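You operate a simulated robot arm through the tools that you are given. There is no shell and no other tool.

You run a simulated robot arm. Do the job below in one go: nothing can be reset, and whatever is moved stays where it is left.

JOB
Fit the yellow bulb in the bare reading lamp.
Fine: switch off, wait till the glow is gone, stand the grey bulb in the tray, switch on last; leave the shade.

Only the result counts: the job must be done as asked and must still hold three seconds after the hand-in. Knocking over, shifting, dropping, spilling or breaking anything else fails it.

ROBOT AND FRAMES
A 7-joint arm with a three-finger gripper, fixed in place. Base frame: the origin is on the floor under the middle of its stand, x ahead of it, y to its left, z up; the work surface is at about z = 0.58. Readings come in m, degrees, newtons and seconds.
It reaches about 1.342 m from its shoulder. Its first joint turns from -166.0 to 166.0 degrees. Payload 2.69 kg.
The TCP is the grasp point between the finger pads, 0.03 m short of the fingertips. In the tool frame z runs along the fingers and y along their closing line. The gripper opens to 0.128 m; its body begins 0.117 m behind the TCP.
Orientation is that of the tool frame in the base frame, as [roll, pitch, yaw] about the fixed x, y, z axes, in that order (R = Rz(yaw) Ry(pitch) Rx(roll)). With the fingers straight down and closing along the base's y, the tool's x points along the base's -x, its y along +y and its z along -z.

CONTROLS
- The arm moves only by the tool move_arm. Its argument "increments" is a list of rows, each a list of 7 numbers: the shift along the tool's x, y, z in m, then the turn, a rotation vector about the tool's x, y, z in degrees, then the finger opening in m, from 0 to 0.128. In form: [[x, y, z, rx, ry, rz, fingers], ...]. A call has 1 to 20 rows; each row shifts and turns the commanded pose from where the row before left it, along the tool's axes as they then stand. Each row takes 0.2 s and may step no farther than 0.05 m and 8.6 degrees from the row before; otherwise, or with a gripper value out of range, the whole call is refused. Where a pose cannot be reached the arm comes as near as it can. A force on the tool above 40 N (or 10 N above the force at the start of the call, whichever is more), or a blocked arm, ends the call early, and 0.2 s more pass. The fingers move at their own pace (about 0.127 m/s each) and stop on an object; they squeeze with about 27 N. The grip force told is the motor's: it shows also when the fingers shut on nothing. Time passes only in rows, and 0.2 s behind the last, so rows that do not move let the fingers close. The reply holds the time, the measured pose of the TCP, the force on the tool along the base axes, the opening and the grip force, in the units named above and with some noise, with the torque about the TCP (base axes, N m) and any sound that the robot's microphone picked up, and new pictures: "show" is both (left out), scene, wrist or none.
- Cameras (640 x 400 px; columns grow to the right, rows downward): "scene" is fixed at [0.051, -0.6503, 1.221]; the picture's right is [0.64, -0.77, 0.00], its down [-0.39, -0.33, -0.86] and it looks along [0.66, 0.55, -0.51] (base axes); focal length 260 px, centre (320, 200). "wrist" rides on the gripper at [0.058, 0.054, -0.131] in the tool frame; the picture's right is [-0.68, 0.74, 0.00], its down [-0.62, -0.57, -0.55] and it looks along [-0.40, -0.37, 0.84] (tool axes); focal length 234 px, centre (320, 200). There is no depth. A picture from a camera that has moved, and an enlarged one, comes with that camera's place and axes in the base frame and with its lens.
- slide_trunk(by): moves the trunk up (or, below 0, down) by that many m; the arm rides with it, the base frame stays. It gives what a move gives, with no picture.
- inspect(camera, box): a new picture of the part [left, top, right, bottom] of that camera's present view, enlarged. The clock stands still meanwhile.
- job_done(): hands the job in; it is judged then, once.

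Places have to be worked out from the pictures, the camera data and where the tool is seen. Open the gripper and draw the arm clear of the work before you hand the job in, unless the task says otherwise.

The tools are called after "Call:" as name(argument=value, ...) on one line, values as JSON. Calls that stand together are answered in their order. move_arm: Moves the arm, as the interface text tells. Its arguments: {"type":"object","properties":{"increments":{"type":"array","items":{"type":"array","items":{"type":"number"}}},"show":{"type":"string","enum":["both","scene","wrist","none"]}},"required":["increments"]} The other tools are called the same way: slide_trunk (by) moves the trunk up or down; inspect (camera, box) takes an enlarged picture of a part of a camera's view; job_done () hands the job in.

At the start:

```text
time: 0.0
tcp_pos: [0.6319, 0.2973, 1.0449]
tcp_rot: [-180.0, 0.0, 180.0]
contact_force: [0.2, 0.0, 0.0]
ft_torque: [0.01, -0.04, 0.02]
gripper_width: 0.1278
grip_force: 0.0
trunk travel left (down, up): [-0.1, 0.25]
```

scene: 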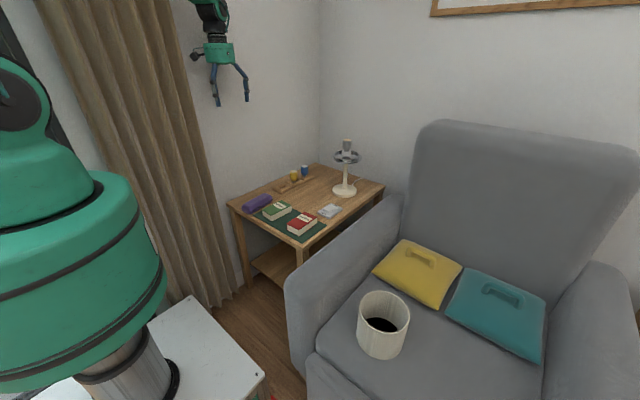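
wrist: 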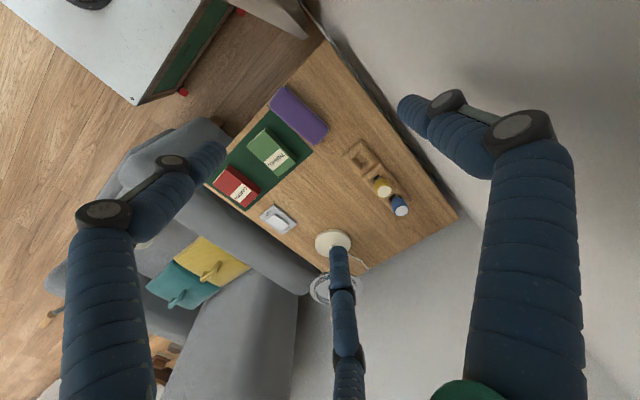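

I'll start by looking closely at the table area in both cameras to identify the lamp, switch, tray and bulbs.

Call:
inspect(camera="scene", box=[220, 120, 400, 260])

Call:
inspect(camera="wrist", box=[200, 60, 480, 320])

Call:
inspect(camera="scene", box=[310, 130, 380, 210])

Call:
inspect(camera="scene", box=[265, 155, 325, 200])

```text
2.86 times, centred on (310, 190) of scene
camera zoom: at [0.051, -0.6503, 1.221], right [0.64, -0.77, 0.0], down [-0.39, -0.33, -0.86], along [0.66, 0.55, -0.51], focal length 744 px, centre (349, 229)
```

zoom: 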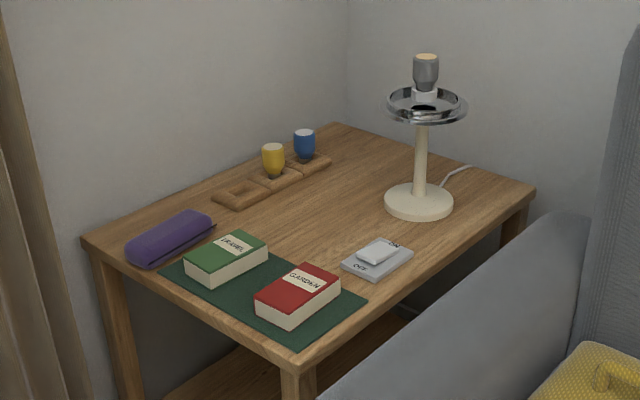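

```text
1.54 times, centred on (340, 190) of wrist
camera zoom: at [0.5715, 0.3506, 1.1754], right [0.68, 0.74, 0.0], down [0.62, -0.57, 0.55], along [0.4, -0.37, -0.84], focal length 360 px, centre (289, 215)
```

zoom: 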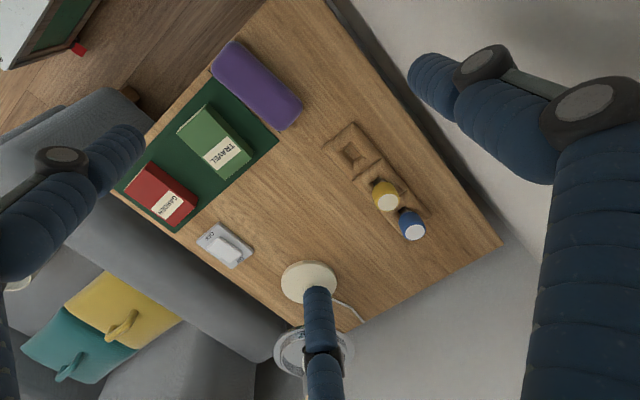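

```text
5.00 times, centred on (345, 170) of scene
camera zoom: at [0.051, -0.6503, 1.221], right [0.64, -0.77, 0.0], down [-0.39, -0.33, -0.86], along [0.66, 0.55, -0.51], focal length 1302 px, centre (195, 350)
```

zoom: 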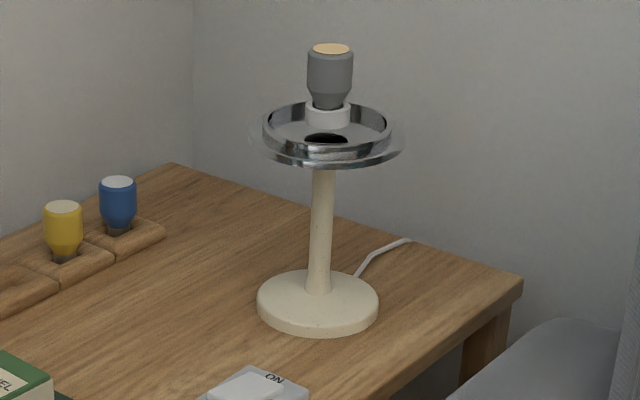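

```text
8.89 times, centred on (295, 178) of scene
camera zoom: at [0.051, -0.6503, 1.221], right [0.64, -0.77, 0.0], down [-0.39, -0.33, -0.86], along [0.66, 0.55, -0.51], focal length 2314 px, centre (542, 400)
```

zoom: 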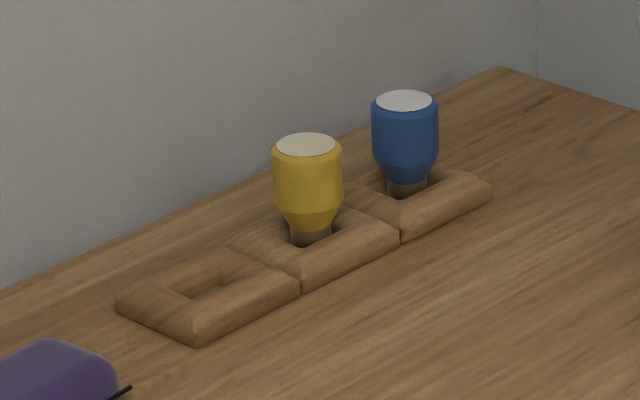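

The grey bulb glows in the lamp, the rocker switch has ON/OFF marks, and the tray has one empty slot beside the yellow and blue bulbs. I'll zoom in on the switch and the lamp top.

Call:
inspect(camera="scene", box=[312, 195, 348, 222])

Call:
inspect(camera="scene", box=[325, 132, 370, 168])

Call:
inspect(camera="wrist", box=[250, 190, 310, 240])

Call:
inspect(camera="wrist", box=[340, 130, 420, 225])

Call:
inspect(camera="scene", box=[180, 0, 270, 120])

```text
14.81 times, centred on (330, 208) of scene
camera zoom: at [0.051, -0.6503, 1.221], right [0.64, -0.77, 0.0], down [-0.39, -0.33, -0.86], along [0.66, 0.55, -0.51], focal length 3857 px, centre (172, 74)
```

zoom: 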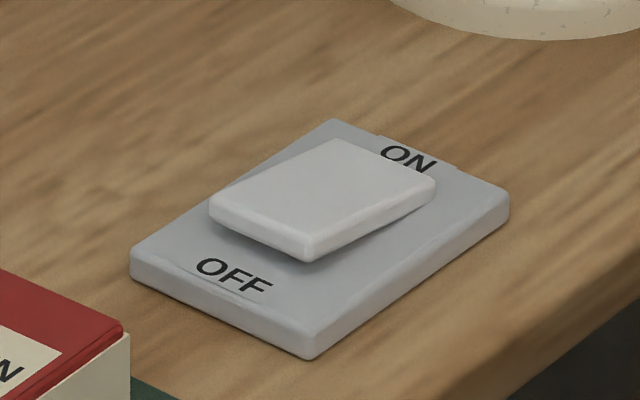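

```text
11.11 times, centred on (348, 150) of scene
camera zoom: at [0.051, -0.6503, 1.221], right [0.64, -0.77, 0.0], down [-0.39, -0.33, -0.86], along [0.66, 0.55, -0.51], focal length 2893 px, centre (14, 756)
```

zoom: 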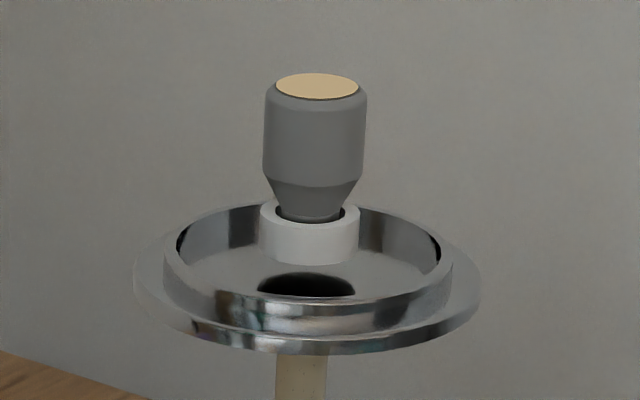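

```text
8.00 times, centred on (280, 215) of wrist
camera zoom: at [0.5715, 0.3506, 1.1754], right [0.68, 0.74, 0.0], down [0.62, -0.57, 0.55], along [0.4, -0.37, -0.84], focal length 1873 px, centre (640, 80)
```

zoom: 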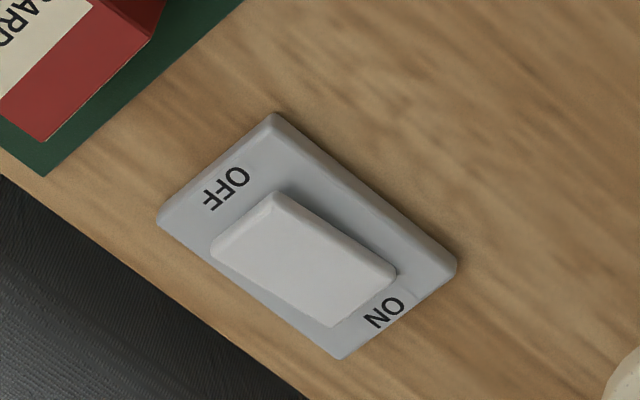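

```text
4.21 times, centred on (380, 178) of wrist
camera zoom: at [0.5715, 0.3506, 1.1754], right [0.68, 0.74, 0.0], down [0.62, -0.57, 0.55], along [0.4, -0.37, -0.84], focal length 986 px, centre (67, 295)
```

zoom: 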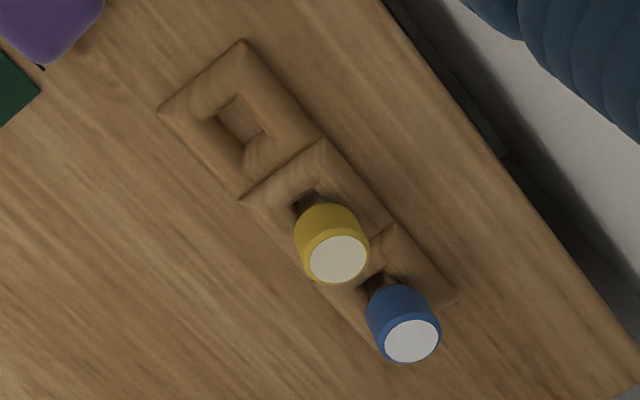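

```text
3.33 times, centred on (225, 60) of scene
camera zoom: at [0.051, -0.6503, 1.221], right [0.64, -0.77, 0.0], down [-0.39, -0.33, -0.86], along [0.66, 0.55, -0.51], focal length 868 px, centre (637, 667)
```

zoom: 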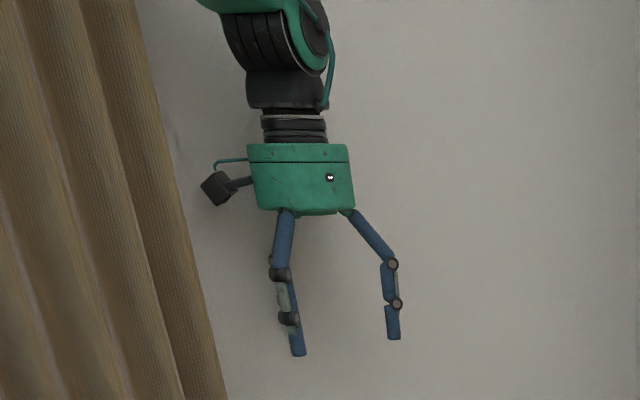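

The rocker's OFF end (nearer the robot, at about x=0.79, y=-0.065) is raised, so that's where I press. I'll close the fingers and move above the switch, keeping away from the lamp, and look again.

Call:
move_arm(increments=[[-0.0118, -0.0357, 0.0195, 0, 0, 0, 0.0], [-0.0118, -0.0357, 0.0195, 0, 0, 0, 0.0], [-0.0118, -0.0357, 0.0195, 0, 0, 0, 0.0], [-0.0118, -0.0357, 0.0195, 0, 0, 0, 0.0], [-0.0118, -0.0357, 0.0195, 0, 0, 0, 0.0], [-0.0118, -0.0357, 0.0195, 0, 0, 0, 0.0], [-0.0118, -0.0357, 0.0195, 0, 0, 0, 0.0], [-0.0118, -0.0357, 0.0195, 0, 0, 0, 0.0], [-0.0118, -0.0357, 0.0195, 0, 0, 0, 0.0], [-0.0118, -0.0357, 0.0195, 0, 0, 0, 0.0], [0, 0, 0, 0, 0, 0, 0.0]], show="both")

```text
time: 2.4
tcp_pos: [0.7518, -0.0604, 0.8464]
tcp_rot: [-180.0, -0.1, -180.0]
contact_force: [0.8, 0.4, -0.5]
ft_torque: [-0.01, 0.02, 0.04]
gripper_width: 0.0021
grip_force: 26.7
trunk travel left (down, up): [-0.1, 0.25]
camera wrist: at [0.6919, -0.0068, 0.9778], right [0.68, 0.74, 0.0], down [0.62, -0.57, 0.55], along [0.4, -0.37, -0.84], focal length 234 px, centre (320, 200)
```

scene: 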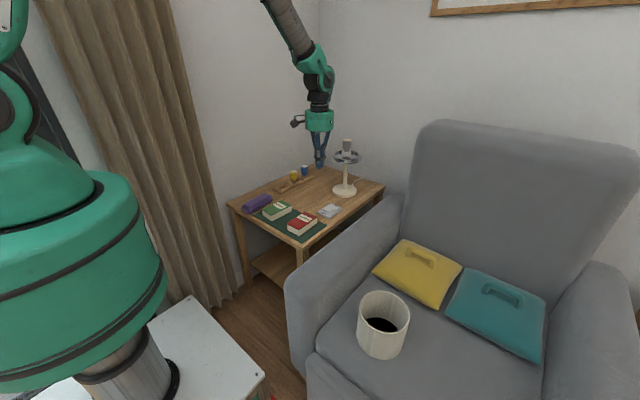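
wrist: 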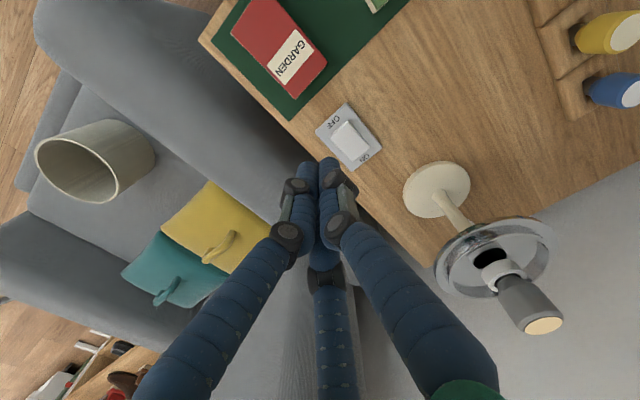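

The closed fingertips and the switch are both visible now. I'll zoom in to fix the switch and lamp positions.

Call:
inspect(camera="wrist", box=[290, 90, 400, 190])

Call:
inspect(camera="wrist", box=[400, 150, 580, 350])

Call:
inspect(camera="scene", box=[280, 80, 400, 200])

Call:
inspect(camera="wrist", box=[220, 130, 420, 290])

```text
4.00 times, centred on (345, 140) of wrist
camera zoom: at [0.6919, -0.0068, 0.9778], right [0.68, 0.74, 0.0], down [0.62, -0.57, 0.55], along [0.4, -0.37, -0.84], focal length 937 px, centre (220, 440)
```

zoom: 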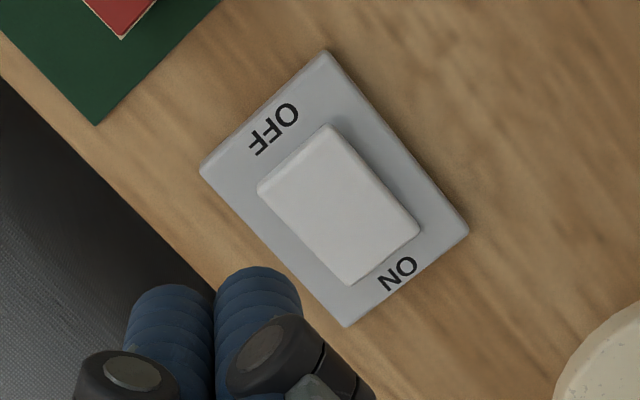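

```text
2.00 times, centred on (490, 250) of wrist
camera zoom: at [0.6919, -0.0068, 0.9778], right [0.68, 0.74, 0.0], down [0.62, -0.57, 0.55], along [0.4, -0.37, -0.84], focal length 468 px, centre (-20, 100)
```

zoom: 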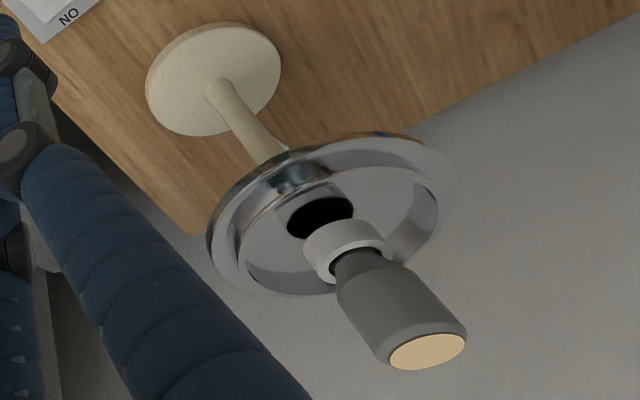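

```text
3.33 times, centred on (340, 140) of scene
camera zoom: at [0.051, -0.6503, 1.221], right [0.64, -0.77, 0.0], down [-0.39, -0.33, -0.86], along [0.66, 0.55, -0.51], focal length 868 px, centre (253, 400)
```

zoom: 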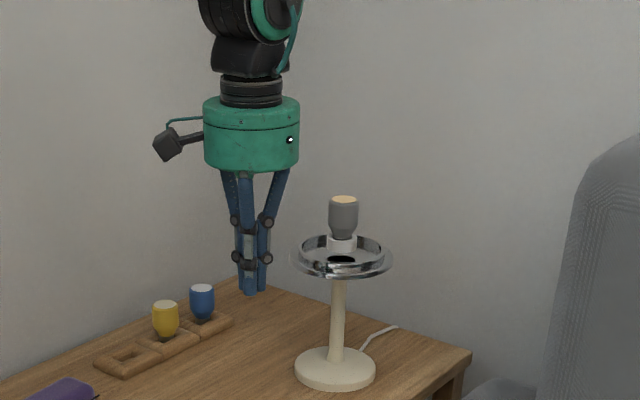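

```text
2.50 times, centred on (320, 210) of wrist
camera zoom: at [0.6919, -0.0068, 0.9778], right [0.68, 0.74, 0.0], down [0.62, -0.57, 0.55], along [0.4, -0.37, -0.84], focal length 585 px, centre (320, 175)
```

zoom: 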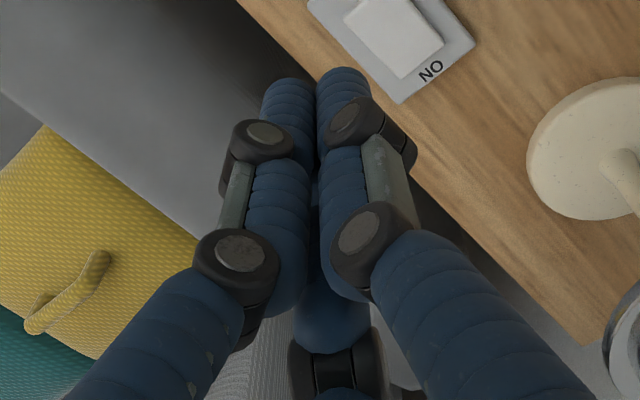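

The rocker runs from about x=0.789 (OFF end, raised) to 0.853 (ON end), centred on y≈-0.058. I'll go above the OFF end and down to about 2 cm over it, then look.

Call:
move_arm(increments=[[-0.011, 0.0006, 0.0365, 0, 0, 0, 0.0], [-0.011, 0.0006, 0.0365, 0, 0, 0, 0.0], [-0.011, 0.0006, 0.0365, 0, 0, 0, 0.0], [-0.011, 0.0006, 0.0365, 0, 0, 0, 0.0], [0, 0, 0.02, 0, 0, 0, 0.0], [0, 0, 0.015, 0, 0, 0, 0.0], [0, 0, 0, 0, 0, 0, 0.0]], show="both")

Call:
inspect(camera="scene", box=[290, 150, 370, 230])

Call:
inspect(camera="wrist", box=[220, 100, 420, 260])

```text
time: 4.0
tcp_pos: [0.7948, -0.0589, 0.667]
tcp_rot: [-180.0, 0.0, 180.0]
contact_force: [0.5, -0.3, 0.3]
ft_torque: [-0.02, 0.0, 0.02]
gripper_width: 0.0022
grip_force: 27.2
trunk travel left (down, up): [-0.1, 0.25]
camera wrist: at [0.7344, -0.0055, 0.7984], right [0.68, 0.74, 0.0], down [0.62, -0.57, 0.55], along [0.4, -0.37, -0.84], focal length 234 px, centre (320, 200)
```

scene: 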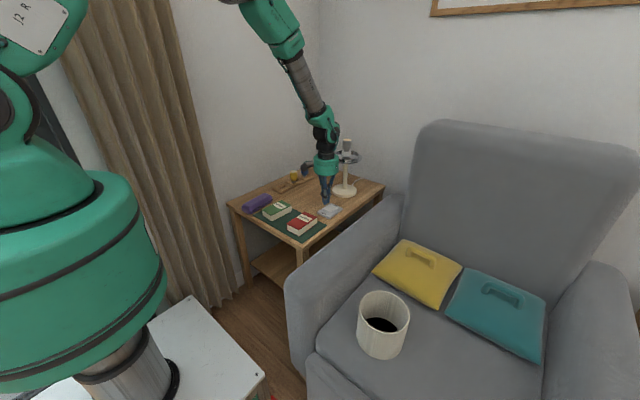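
wrist: 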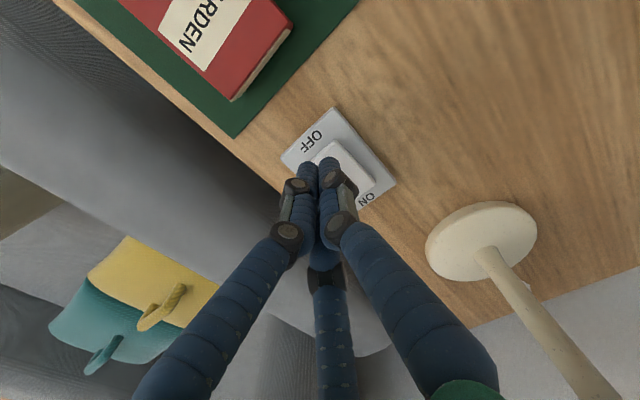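

```text
5.00 times, centred on (330, 190) of scene
camera zoom: at [0.051, -0.6503, 1.221], right [0.64, -0.77, 0.0], down [-0.39, -0.33, -0.86], along [0.66, 0.55, -0.51], focal length 1302 px, centre (270, 250)
```

zoom: 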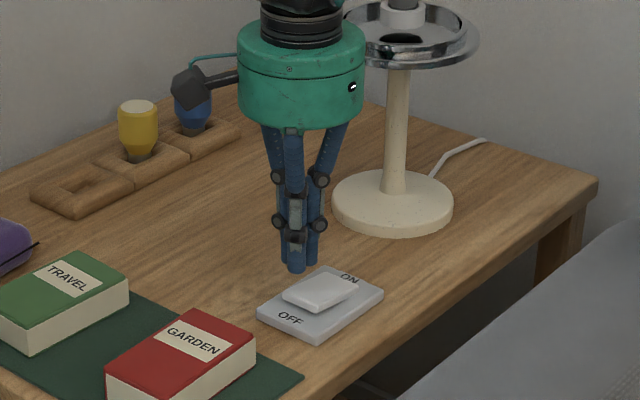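

```text
2.50 times, centred on (320, 180) of wrist
camera zoom: at [0.7344, -0.0055, 0.7984], right [0.68, 0.74, 0.0], down [0.62, -0.57, 0.55], along [0.4, -0.37, -0.84], focal length 585 px, centre (320, 250)
```

zoom: 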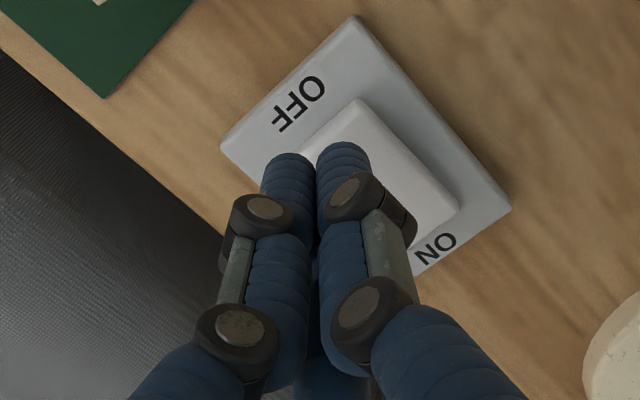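

The fingertips sit about 2 cm above the OFF end, well placed. I'll lower them in small steps, watching the force and listening for a click.

Call:
move_arm(increments=[[-0.001, 0.0005, 0.015, 0, 0, 0, 0.0], [0, 0, 0.006, 0, 0, 0, 0.0], [0, 0, 0.004, 0, 0, 0, 0.0], [0, 0, 0.003, 0, 0, 0, 0.0], [0, 0, 0.003, 0, 0, 0, 0.0]], show="wrist")

Call:
inspect(camera="scene", box=[310, 180, 350, 220])

```text
time: 5.2
tcp_pos: [0.7944, -0.0571, 0.6375]
tcp_rot: [-180.0, 0.0, 179.9]
contact_force: [-0.2, -0.5, 0.2]
ft_torque: [-0.01, 0.03, 0.02]
gripper_width: 0.0021
grip_force: 26.7
trunk travel left (down, up): [-0.1, 0.25]
camera wrist: at [0.735, -0.0033, 0.7684], right [0.68, 0.74, 0.0], down [0.62, -0.57, 0.55], along [0.4, -0.37, -0.84], focal length 234 px, centre (320, 200)
```

wrist: 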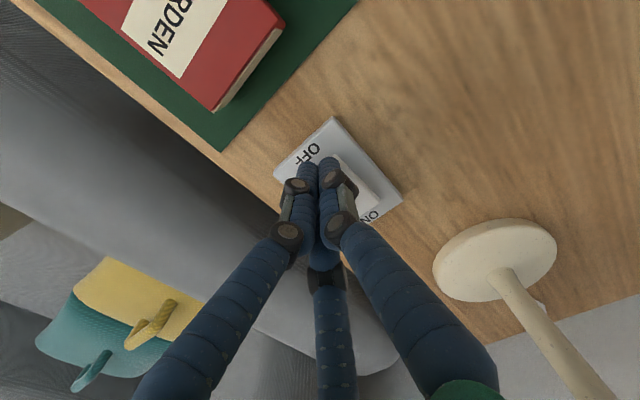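

```text
10.00 times, centred on (330, 200) of scene
camera zoom: at [0.051, -0.6503, 1.221], right [0.64, -0.77, 0.0], down [-0.39, -0.33, -0.86], along [0.66, 0.55, -0.51], focal length 2603 px, centre (220, 200)
```

zoom: 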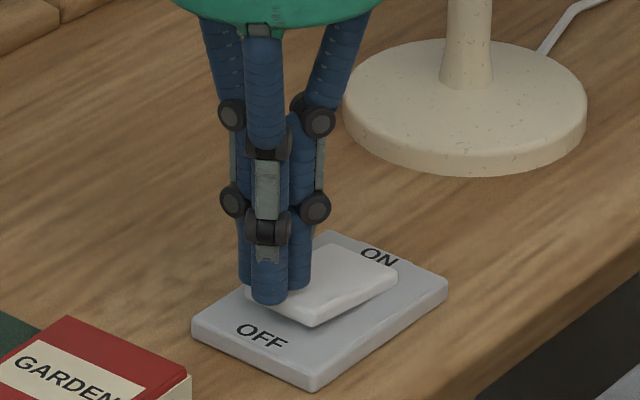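

The tips are just at the rocker's OFF end with no force yet. I'll press further in small steps.

Call:
move_arm(increments=[[0, 0, 0.002, 0, 0, 0, 0.0], [0, 0, 0.002, 0, 0, 0, 0.0], [0, 0, 0.002, 0, 0, 0, 0.0]], show="none")

Call:
inspect(camera="scene", box=[310, 180, 350, 220])

```text
time: 6.0
tcp_pos: [0.7941, -0.0567, 0.6318]
tcp_rot: [179.9, -0.1, -179.9]
contact_force: [-0.2, 0.0, -0.9]
ft_torque: [0.03, 0.0, -0.02]
gripper_width: 0.0023
grip_force: 26.8
trunk travel left (down, up): [-0.1, 0.25]
```

```text
10.00 times, centred on (330, 200) of scene
camera zoom: at [0.051, -0.6503, 1.221], right [0.64, -0.77, 0.0], down [-0.39, -0.33, -0.86], along [0.66, 0.55, -0.51], focal length 2603 px, centre (220, 200)
```

zoom: 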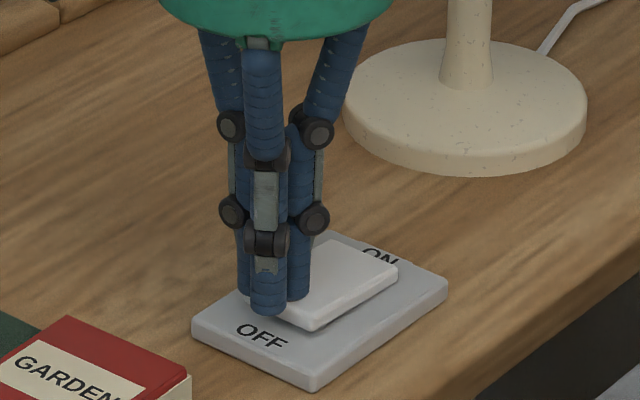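

The front finger is close to the rocker's edge, so I'll lift 1 cm, shift 8 mm toward the pivot, and press again.

Call:
move_arm(increments=[[0, 0, -0.012, 0, 0, 0, 0.0], [-0.008, -0.001, 0, 0, 0, 0, 0.0], [0, 0, 0.007, 0, 0, 0, 0.0], [0, 0, 0.003, 0, 0, 0, 0.0], [0, 0, 0.002, 0, 0, 0, 0.0], [0, 0, 0.002, 0, 0, 0, 0.0]], show="none")

Call:
inspect(camera="scene", box=[310, 180, 350, 220])

```text
time: 7.4
tcp_pos: [0.8037, -0.0575, 0.6285]
tcp_rot: [179.9, 0.0, 180.0]
contact_force: [0.1, 0.6, -0.2]
ft_torque: [-0.02, -0.01, -0.03]
gripper_width: 0.0023
grip_force: 26.8
trunk travel left (down, up): [-0.1, 0.25]
```

```text
10.00 times, centred on (330, 200) of scene
camera zoom: at [0.051, -0.6503, 1.221], right [0.64, -0.77, 0.0], down [-0.39, -0.33, -0.86], along [0.66, 0.55, -0.51], focal length 2603 px, centre (220, 200)
```

zoom: 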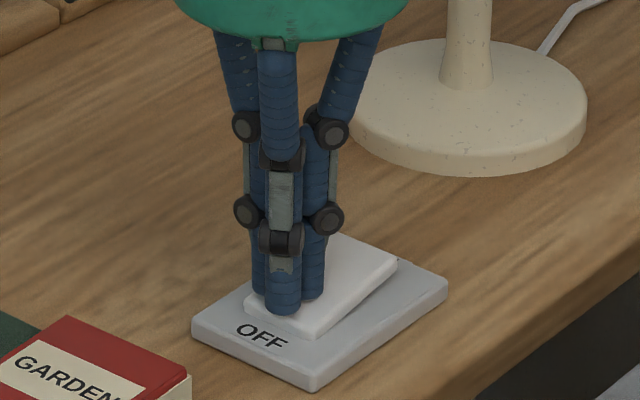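

The rocker is starting to tip (its ON end is rising and covering the ON mark). I'll keep pressing gently.

Call:
move_arm(increments=[[0, 0, 0.002, 0, 0, 0, 0.0], [0, 0, 0.002, 0, 0, 0, 0.0], [0, 0, 0.002, 0, 0, 0, 0.0]], show="scene")

Call:
inspect(camera="scene", box=[310, 180, 350, 220])

Call:
inspect(camera="scene", box=[325, 132, 370, 168])

```text
time: 8.2
tcp_pos: [0.8029, -0.0579, 0.6287]
tcp_rot: [-180.0, 0.3, -179.9]
contact_force: [-13.3, 1.7, 24.9]
ft_torque: [-0.1, -0.05, 0.02]
gripper_width: 0.0021
grip_force: 27.4
trunk travel left (down, up): [-0.1, 0.25]
stopped in row 3: the force on the tool passed its limit at 43 N (the readings are from after the stop); the commanded pose is now the measured one
```

scene: 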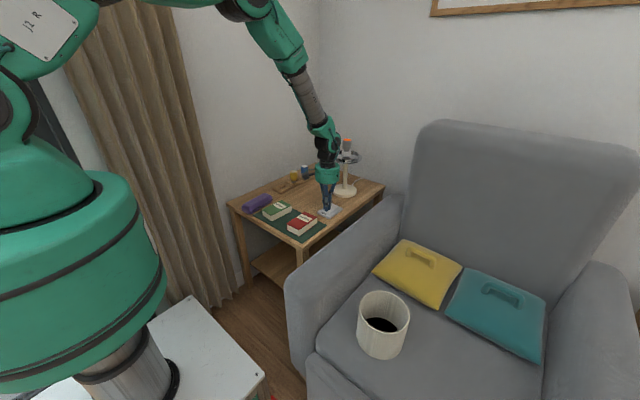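

```text
10.00 times, centred on (330, 200) of scene
camera zoom: at [0.051, -0.6503, 1.221], right [0.64, -0.77, 0.0], down [-0.39, -0.33, -0.86], along [0.66, 0.55, -0.51], focal length 2603 px, centre (220, 200)
```

zoom: 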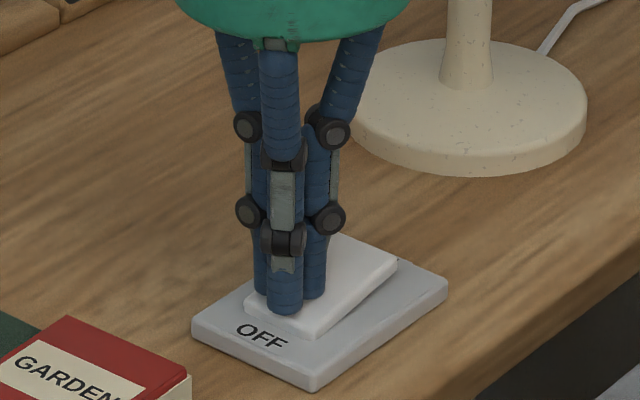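

```text
11.11 times, centred on (348, 150) of scene
camera zoom: at [0.051, -0.6503, 1.221], right [0.64, -0.77, 0.0], down [-0.39, -0.33, -0.86], along [0.66, 0.55, -0.51], focal length 2893 px, centre (14, 756)
```

zoom: 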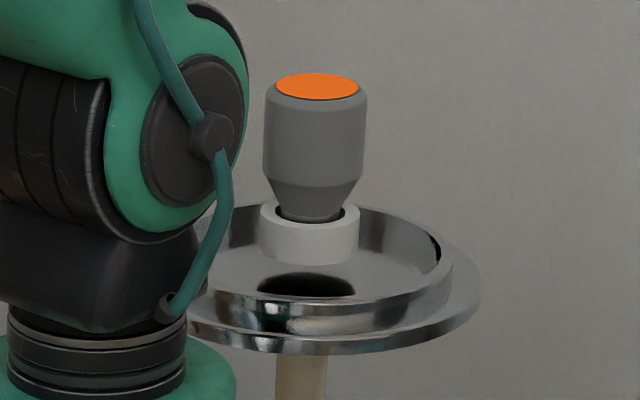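

The rocker bottomed out with its OFF end down, and the bulb's top went from bright to orange, so it is off and cooling. I'll lift straight up and away, then check that the switch didn't move.

Call:
move_arm(increments=[[0, 0, -0.01, 0, 0, 0, 0.0], [0, 0, -0.03, 0, 0, 0, 0.0], [0.01, 0, -0.045, 0, 0, 0, 0.0], [0.01, 0, -0.045, 0, 0, 0, 0.0], [0.01, 0, -0.045, 0, 0, 0, 0.0], [0.01, 0, -0.045, 0, 0, 0, 0.0], [0, 0, -0.03, 0, 0, 0, 0.0], [0, 0, 0, 0, 0, 0, 0.0]], show="both")

Call:
inspect(camera="scene", box=[312, 195, 348, 222])

Call:
inspect(camera="scene", box=[325, 132, 370, 168])

```text
time: 10.0
tcp_pos: [0.7629, -0.0595, 0.8737]
tcp_rot: [-180.0, 0.1, -180.0]
contact_force: [-0.4, -0.5, 0.3]
ft_torque: [-0.01, -0.04, 0.0]
gripper_width: 0.0019
grip_force: 26.9
trunk travel left (down, up): [-0.1, 0.25]
camera wrist: at [0.7034, -0.0057, 1.0049], right [0.68, 0.74, 0.0], down [0.62, -0.57, 0.55], along [0.41, -0.37, -0.84], focal length 234 px, centre (320, 200)
```

scene: 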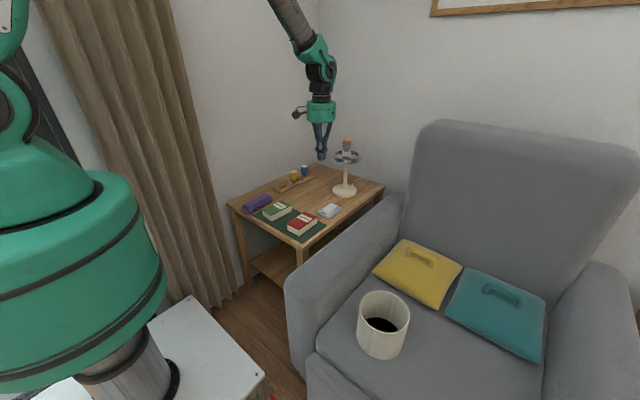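
wrist: 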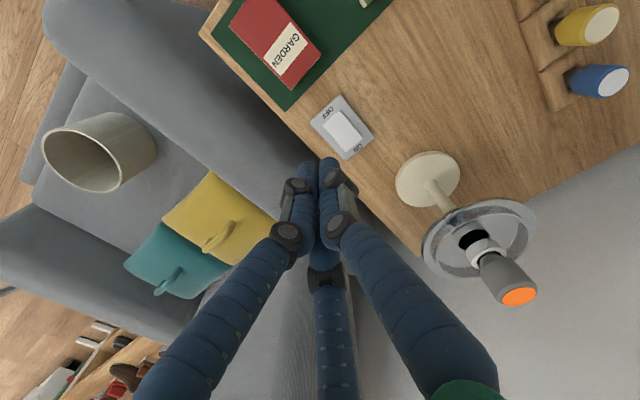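

```text
14.81 times, centred on (330, 208) of scene
camera zoom: at [0.051, -0.6503, 1.221], right [0.64, -0.77, 0.0], down [-0.39, -0.33, -0.86], along [0.66, 0.55, -0.51], focal length 3857 px, centre (172, 74)
```

zoom: 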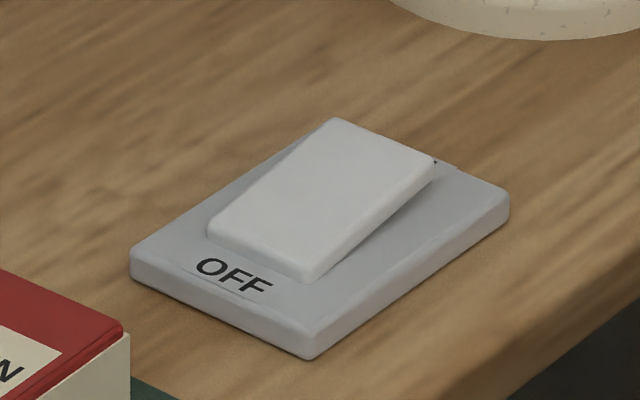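

```text
11.11 times, centred on (348, 150) of scene
camera zoom: at [0.051, -0.6503, 1.221], right [0.64, -0.77, 0.0], down [-0.39, -0.33, -0.86], along [0.66, 0.55, -0.51], focal length 2893 px, centre (14, 756)
```

zoom: 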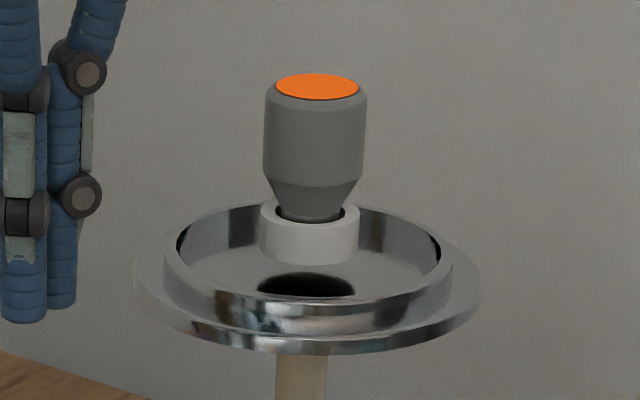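

The switch stayed in place and is now off; the glow is orange and cooling. I'll wait with the arm still for a few seconds and check the glow, getting zooms to pin down the lamp axis.

Call:
inspect(camera="wrist", box=[410, 180, 550, 320])

Call:
move_arm(increments=[[0, 0, 0, 0, 0, 0, 0.128], [0, 0, 0, 0, 0, 0, 0.128], [0, 0, 0, 0, 0, 0, 0.128], [0, 0, 0, 0, 0, 0, 0.128], [0, 0, 0, 0, 0, 0, 0.128], [0, 0, 0, 0, 0, 0, 0.128], [0, 0, 0, 0, 0, 0, 0.128], [0, 0, 0, 0, 0, 0, 0.128], [0, 0, 0, 0, 0, 0, 0.128], [0, 0, 0, 0, 0, 0, 0.128], [0, 0, 0, 0, 0, 0, 0.128], [0, 0, 0, 0, 0, 0, 0.128], [0, 0, 0, 0, 0, 0, 0.128], [0, 0, 0, 0, 0, 0, 0.128], [0, 0, 0, 0, 0, 0, 0.128]], show="both")

Call:
inspect(camera="scene", box=[325, 132, 370, 168])

```text
2.86 times, centred on (480, 250) of wrist
camera zoom: at [0.7034, -0.0057, 1.0049], right [0.68, 0.74, 0.0], down [0.62, -0.57, 0.55], along [0.41, -0.37, -0.84], focal length 669 px, centre (-137, 57)
```

zoom: 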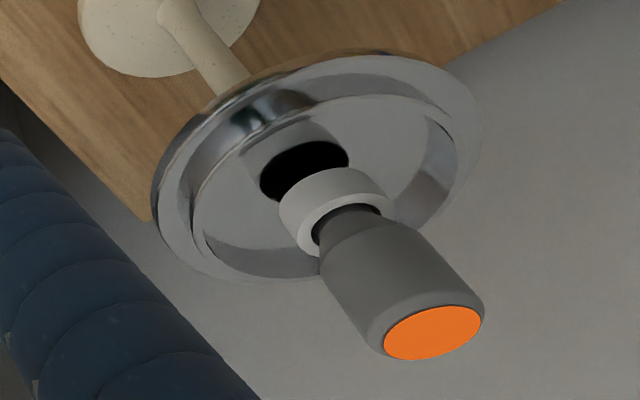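

```text
time: 13.2
tcp_pos: [0.7629, -0.0597, 0.8744]
tcp_rot: [-180.0, 0.0, -180.0]
contact_force: [0.5, 0.0, 0.1]
ft_torque: [0.01, 0.02, -0.02]
gripper_width: 0.1282
grip_force: 0.0
trunk travel left (down, up): [-0.1, 0.25]
camera wrist: at [0.7039, -0.0058, 1.0044], right [0.68, 0.74, 0.0], down [0.62, -0.57, 0.55], along [0.41, -0.37, -0.84], focal length 234 px, centre (320, 200)
```

scene: 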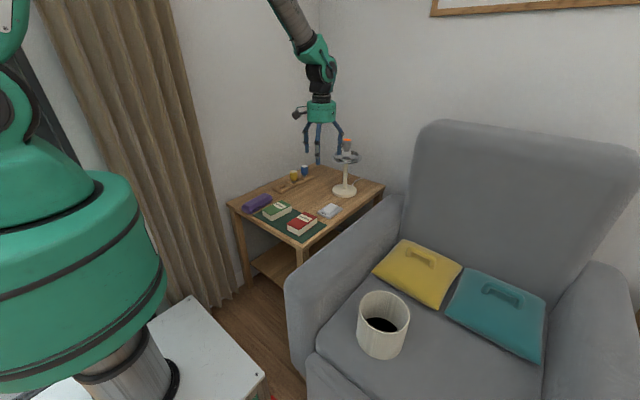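
wrist: 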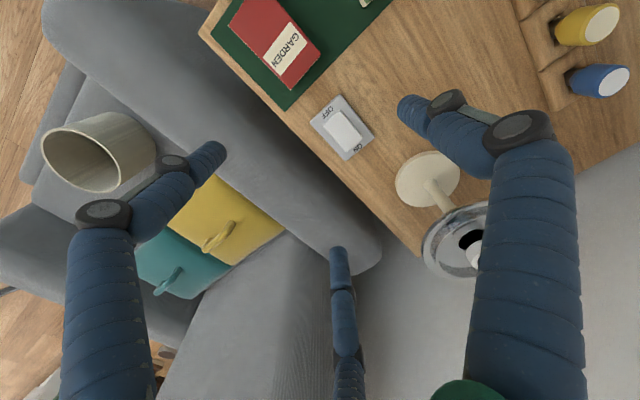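

```text
11.11 times, centred on (348, 150) of scene
camera zoom: at [0.051, -0.6503, 1.221], right [0.64, -0.77, 0.0], down [-0.39, -0.33, -0.86], along [0.66, 0.55, -0.51], focal length 2893 px, centre (14, 756)
```

zoom: 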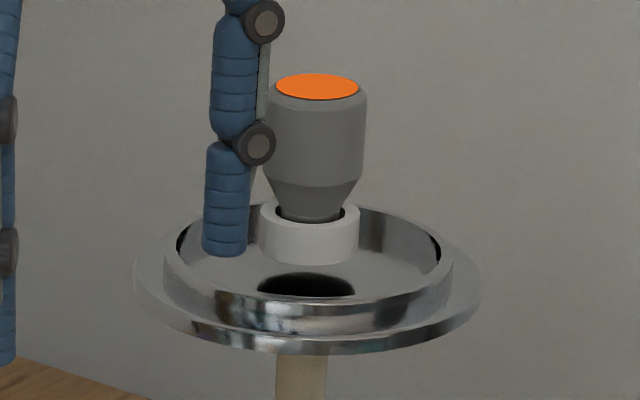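

The glow is still orange. While it cools I'll move over toward the tray (clear of everything at this height) to measure the slots and bulbs, then check the glow again.

Call:
move_arm(increments=[[0, 0.04, 0, 0, 0, 0, 0.128], [0, 0.04, 0, 0, 0, 0, 0.128], [0, 0.04, 0, 0, 0, 0, 0.128], [0, 0.04, 0, 0, 0, 0, 0.128], [0, 0.04, 0, 0, 0, 0, 0.128], [0, 0.04, 0, 0, 0, 0, 0.128], [0, 0.03, 0, 0, 0, 0, 0.128], [0, 0, 0, 0, 0, 0, 0.128], [0, 0, 0, 0, 0, 0, 0.128], [0, 0, 0, 0, 0, 0, 0.128], [0, 0, 0, 0, 0, 0, 0.128]], show="both")

Call:
inspect(camera="wrist", box=[320, 50, 480, 220])

Call:
inspect(camera="scene", box=[325, 132, 370, 168])

```text
time: 15.6
tcp_pos: [0.7626, 0.21, 0.8774]
tcp_rot: [180.0, 0.1, 179.9]
contact_force: [1.0, -0.8, 1.1]
ft_torque: [-0.01, -0.01, 0.06]
gripper_width: 0.1282
grip_force: 0.0
trunk travel left (down, up): [-0.1, 0.25]
camera wrist: at [0.703, 0.2644, 1.0081], right [0.68, 0.74, 0.0], down [0.62, -0.57, 0.55], along [0.41, -0.37, -0.84], focal length 234 px, centre (320, 200)
```

scene: 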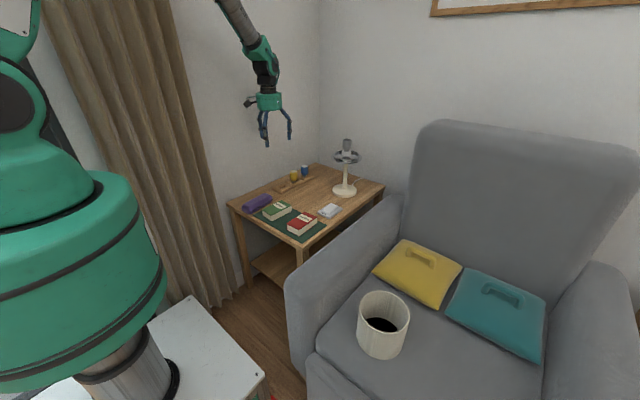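
wrist: 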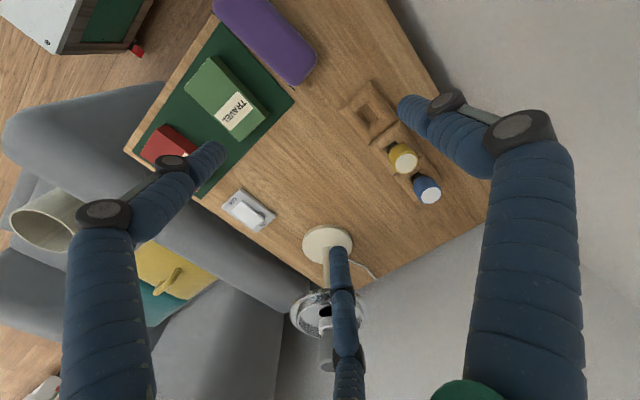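

```text
2.35 times, centred on (400, 135) of wrist
camera zoom: at [0.703, 0.2644, 1.0081], right [0.68, 0.74, 0.0], down [0.62, -0.57, 0.55], along [0.41, -0.37, -0.84], focal length 551 px, centre (132, 353)
```

zoom: 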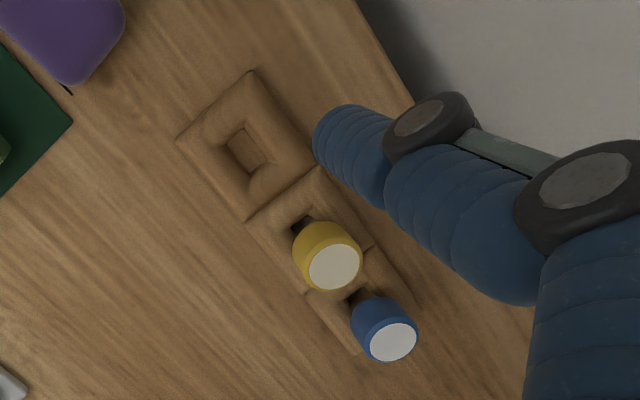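

```text
11.11 times, centred on (348, 150) of scene
camera zoom: at [0.051, -0.6503, 1.221], right [0.64, -0.77, 0.0], down [-0.39, -0.33, -0.86], along [0.66, 0.55, -0.51], focal length 2893 px, centre (14, 756)
```

zoom: 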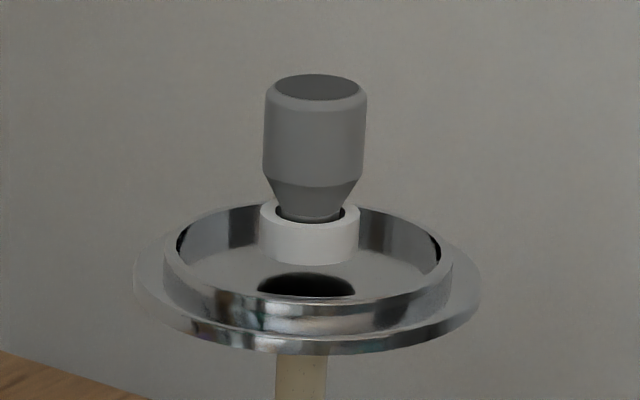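

The glow is gone. The tray slots measure at y≈0.2605, with x≈0.8335 (empty), 0.918 (yellow) and 1.0025 (blue). The lamp axis triangulates to about (1.027, 0.000), with the grey bulb's top at z≈0.849. I'll move the open gripper above the grey bulb.

Call:
move_arm(increments=[[0, 0, -0.04, 0, 0, 0, 0.128], [0, 0, -0.04, 0, 0, 0, 0.128], [-0.033, -0.02625, 0, 0, 0, 0, 0.128], [-0.033, -0.02625, 0, 0, 0, 0, 0.128], [-0.033, -0.02625, 0, 0, 0, 0, 0.128], [-0.033, -0.02625, 0, 0, 0, 0, 0.128], [-0.033, -0.02625, 0, 0, 0, 0, 0.128], [-0.033, -0.02625, 0, 0, 0, 0, 0.128], [-0.033, -0.02625, 0, 0, 0, 0, 0.128], [-0.033, -0.02625, 0, 0, 0, 0, 0.128], [0, 0, 0, 0, 0, 0, 0.128]], show="both")

Call:
inspect(camera="wrist", box=[200, 80, 440, 270])

Call:
inspect(camera="scene", box=[300, 80, 400, 180])

```text
time: 18.0
tcp_pos: [1.0295, -0.0007, 0.9587]
tcp_rot: [179.9, 0.0, 180.0]
contact_force: [-0.2, -0.4, -0.5]
ft_torque: [0.05, 0.02, 0.01]
gripper_width: 0.1279
grip_force: 0.1
trunk travel left (down, up): [-0.1, 0.25]
camera wrist: at [0.9688, 0.0523, 1.0898], right [0.68, 0.74, 0.0], down [0.62, -0.57, 0.55], along [0.4, -0.37, -0.84], focal length 234 px, centre (320, 200)
```

scene: 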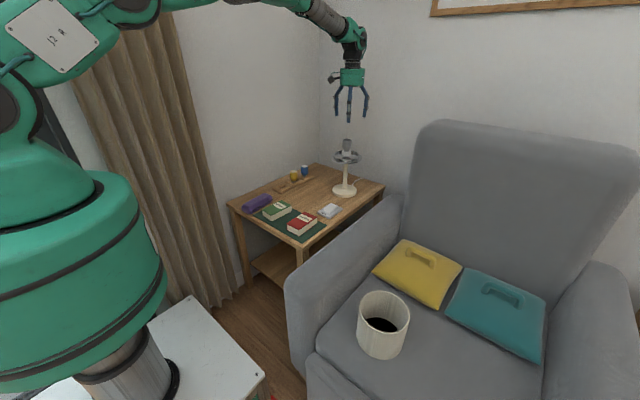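
wrist: 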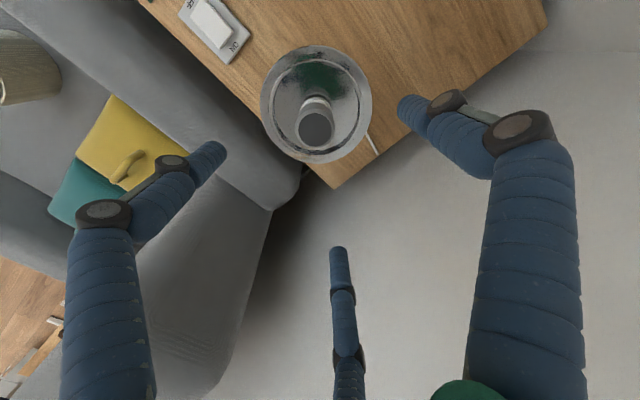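

```text
2.11 times, centred on (320, 175) of wrist
camera zoom: at [0.9688, 0.0523, 1.0898], right [0.68, 0.74, 0.0], down [0.62, -0.57, 0.55], along [0.4, -0.37, -0.84], focal length 493 px, centre (320, 253)
```

zoom: 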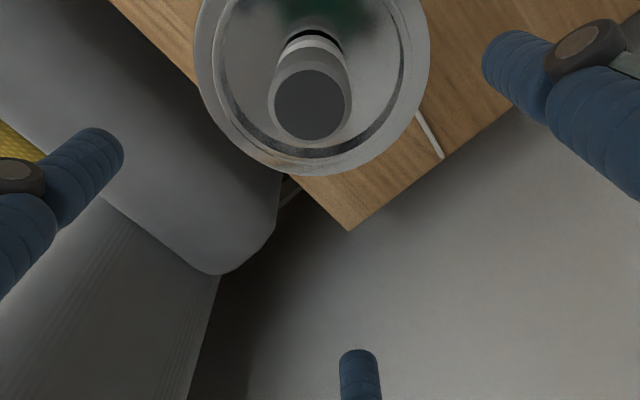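

```text
4.00 times, centred on (350, 130) of scene
camera zoom: at [0.051, -0.6503, 1.221], right [0.64, -0.77, 0.0], down [-0.39, -0.33, -0.86], along [0.66, 0.55, -0.51], focal length 1041 px, centre (200, 480)
```

zoom: 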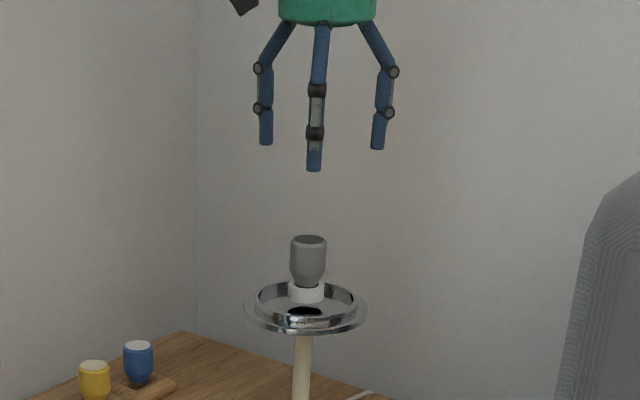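

Checking against the fingertips corrects the scene camera slightly: the lamp axis is at about (1.0175, 0.000), so I'm about 12 mm too far out in x. I'll shift, narrow the opening to 0.08 and descend part way for a centring check.

Call:
move_arm(increments=[[0.012, 0.0007, 0, 0, 0, 0, 0.08], [0, 0, 0.02, 0, 0, 0, 0.08], [0, 0, 0.025, 0, 0, 0, 0.08], [0, 0, 0.025, 0, 0, 0, 0.08], [0, 0, 0, 0, 0, 0, 0.08]], show="both")

Call:
inspect(camera="wrist", box=[200, 80, 440, 270])

Call:
inspect(camera="scene", box=[310, 100, 380, 170])

```text
time: 19.2
tcp_pos: [1.018, 0.004, 0.8879]
tcp_rot: [-180.0, 0.1, -179.9]
contact_force: [0.6, 0.0, 0.1]
ft_torque: [0.0, -0.01, 0.0]
gripper_width: 0.08
grip_force: 0.0
trunk travel left (down, up): [-0.1, 0.25]
camera wrist: at [0.9573, 0.0574, 1.0182], right [0.68, 0.74, 0.0], down [0.61, -0.57, 0.55], along [0.41, -0.37, -0.84], focal length 234 px, centre (320, 200)
```

scene: 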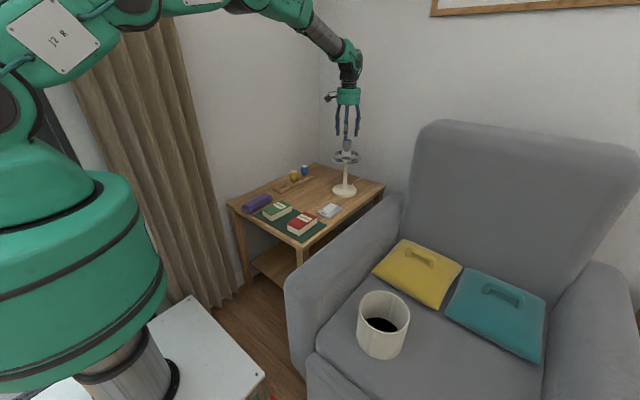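
wrist: 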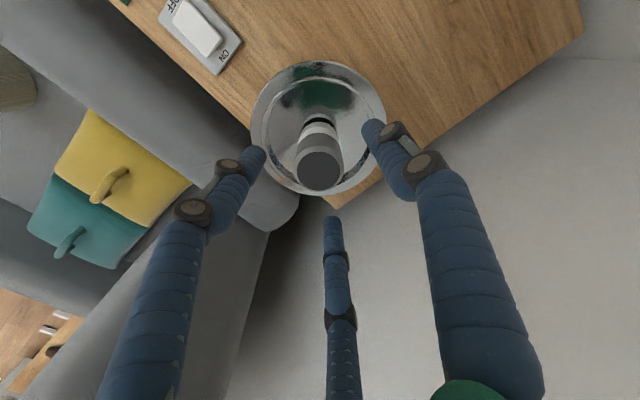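

```text
2.11 times, centred on (320, 175) of wrist
camera zoom: at [0.9573, 0.0574, 1.0182], right [0.68, 0.74, 0.0], down [0.61, -0.57, 0.55], along [0.41, -0.37, -0.84], focal length 493 px, centre (320, 253)
```

zoom: 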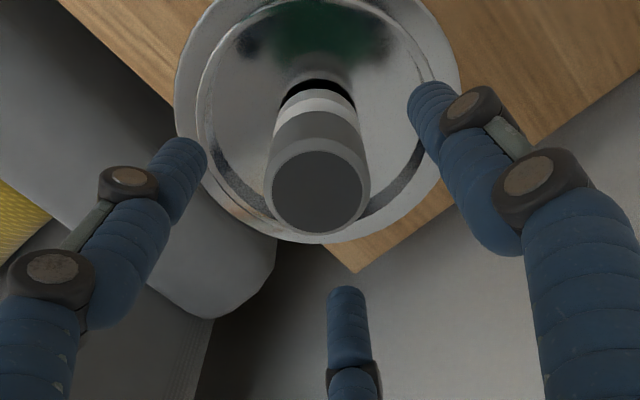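

```text
5.71 times, centred on (345, 135) of scene
camera zoom: at [0.051, -0.6503, 1.221], right [0.64, -0.77, 0.0], down [-0.39, -0.33, -0.86], along [0.66, 0.55, -0.51], focal length 1488 px, centre (177, 571)
```

zoom: 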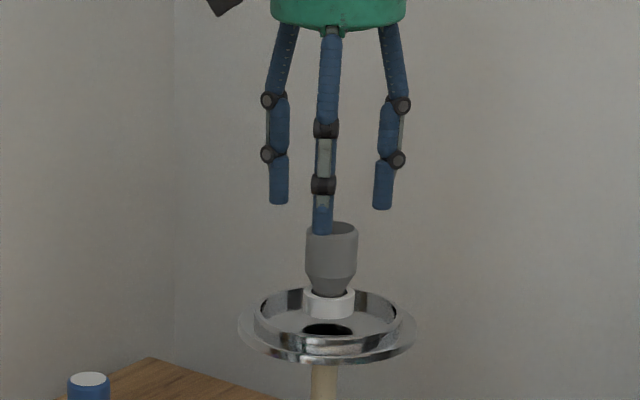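

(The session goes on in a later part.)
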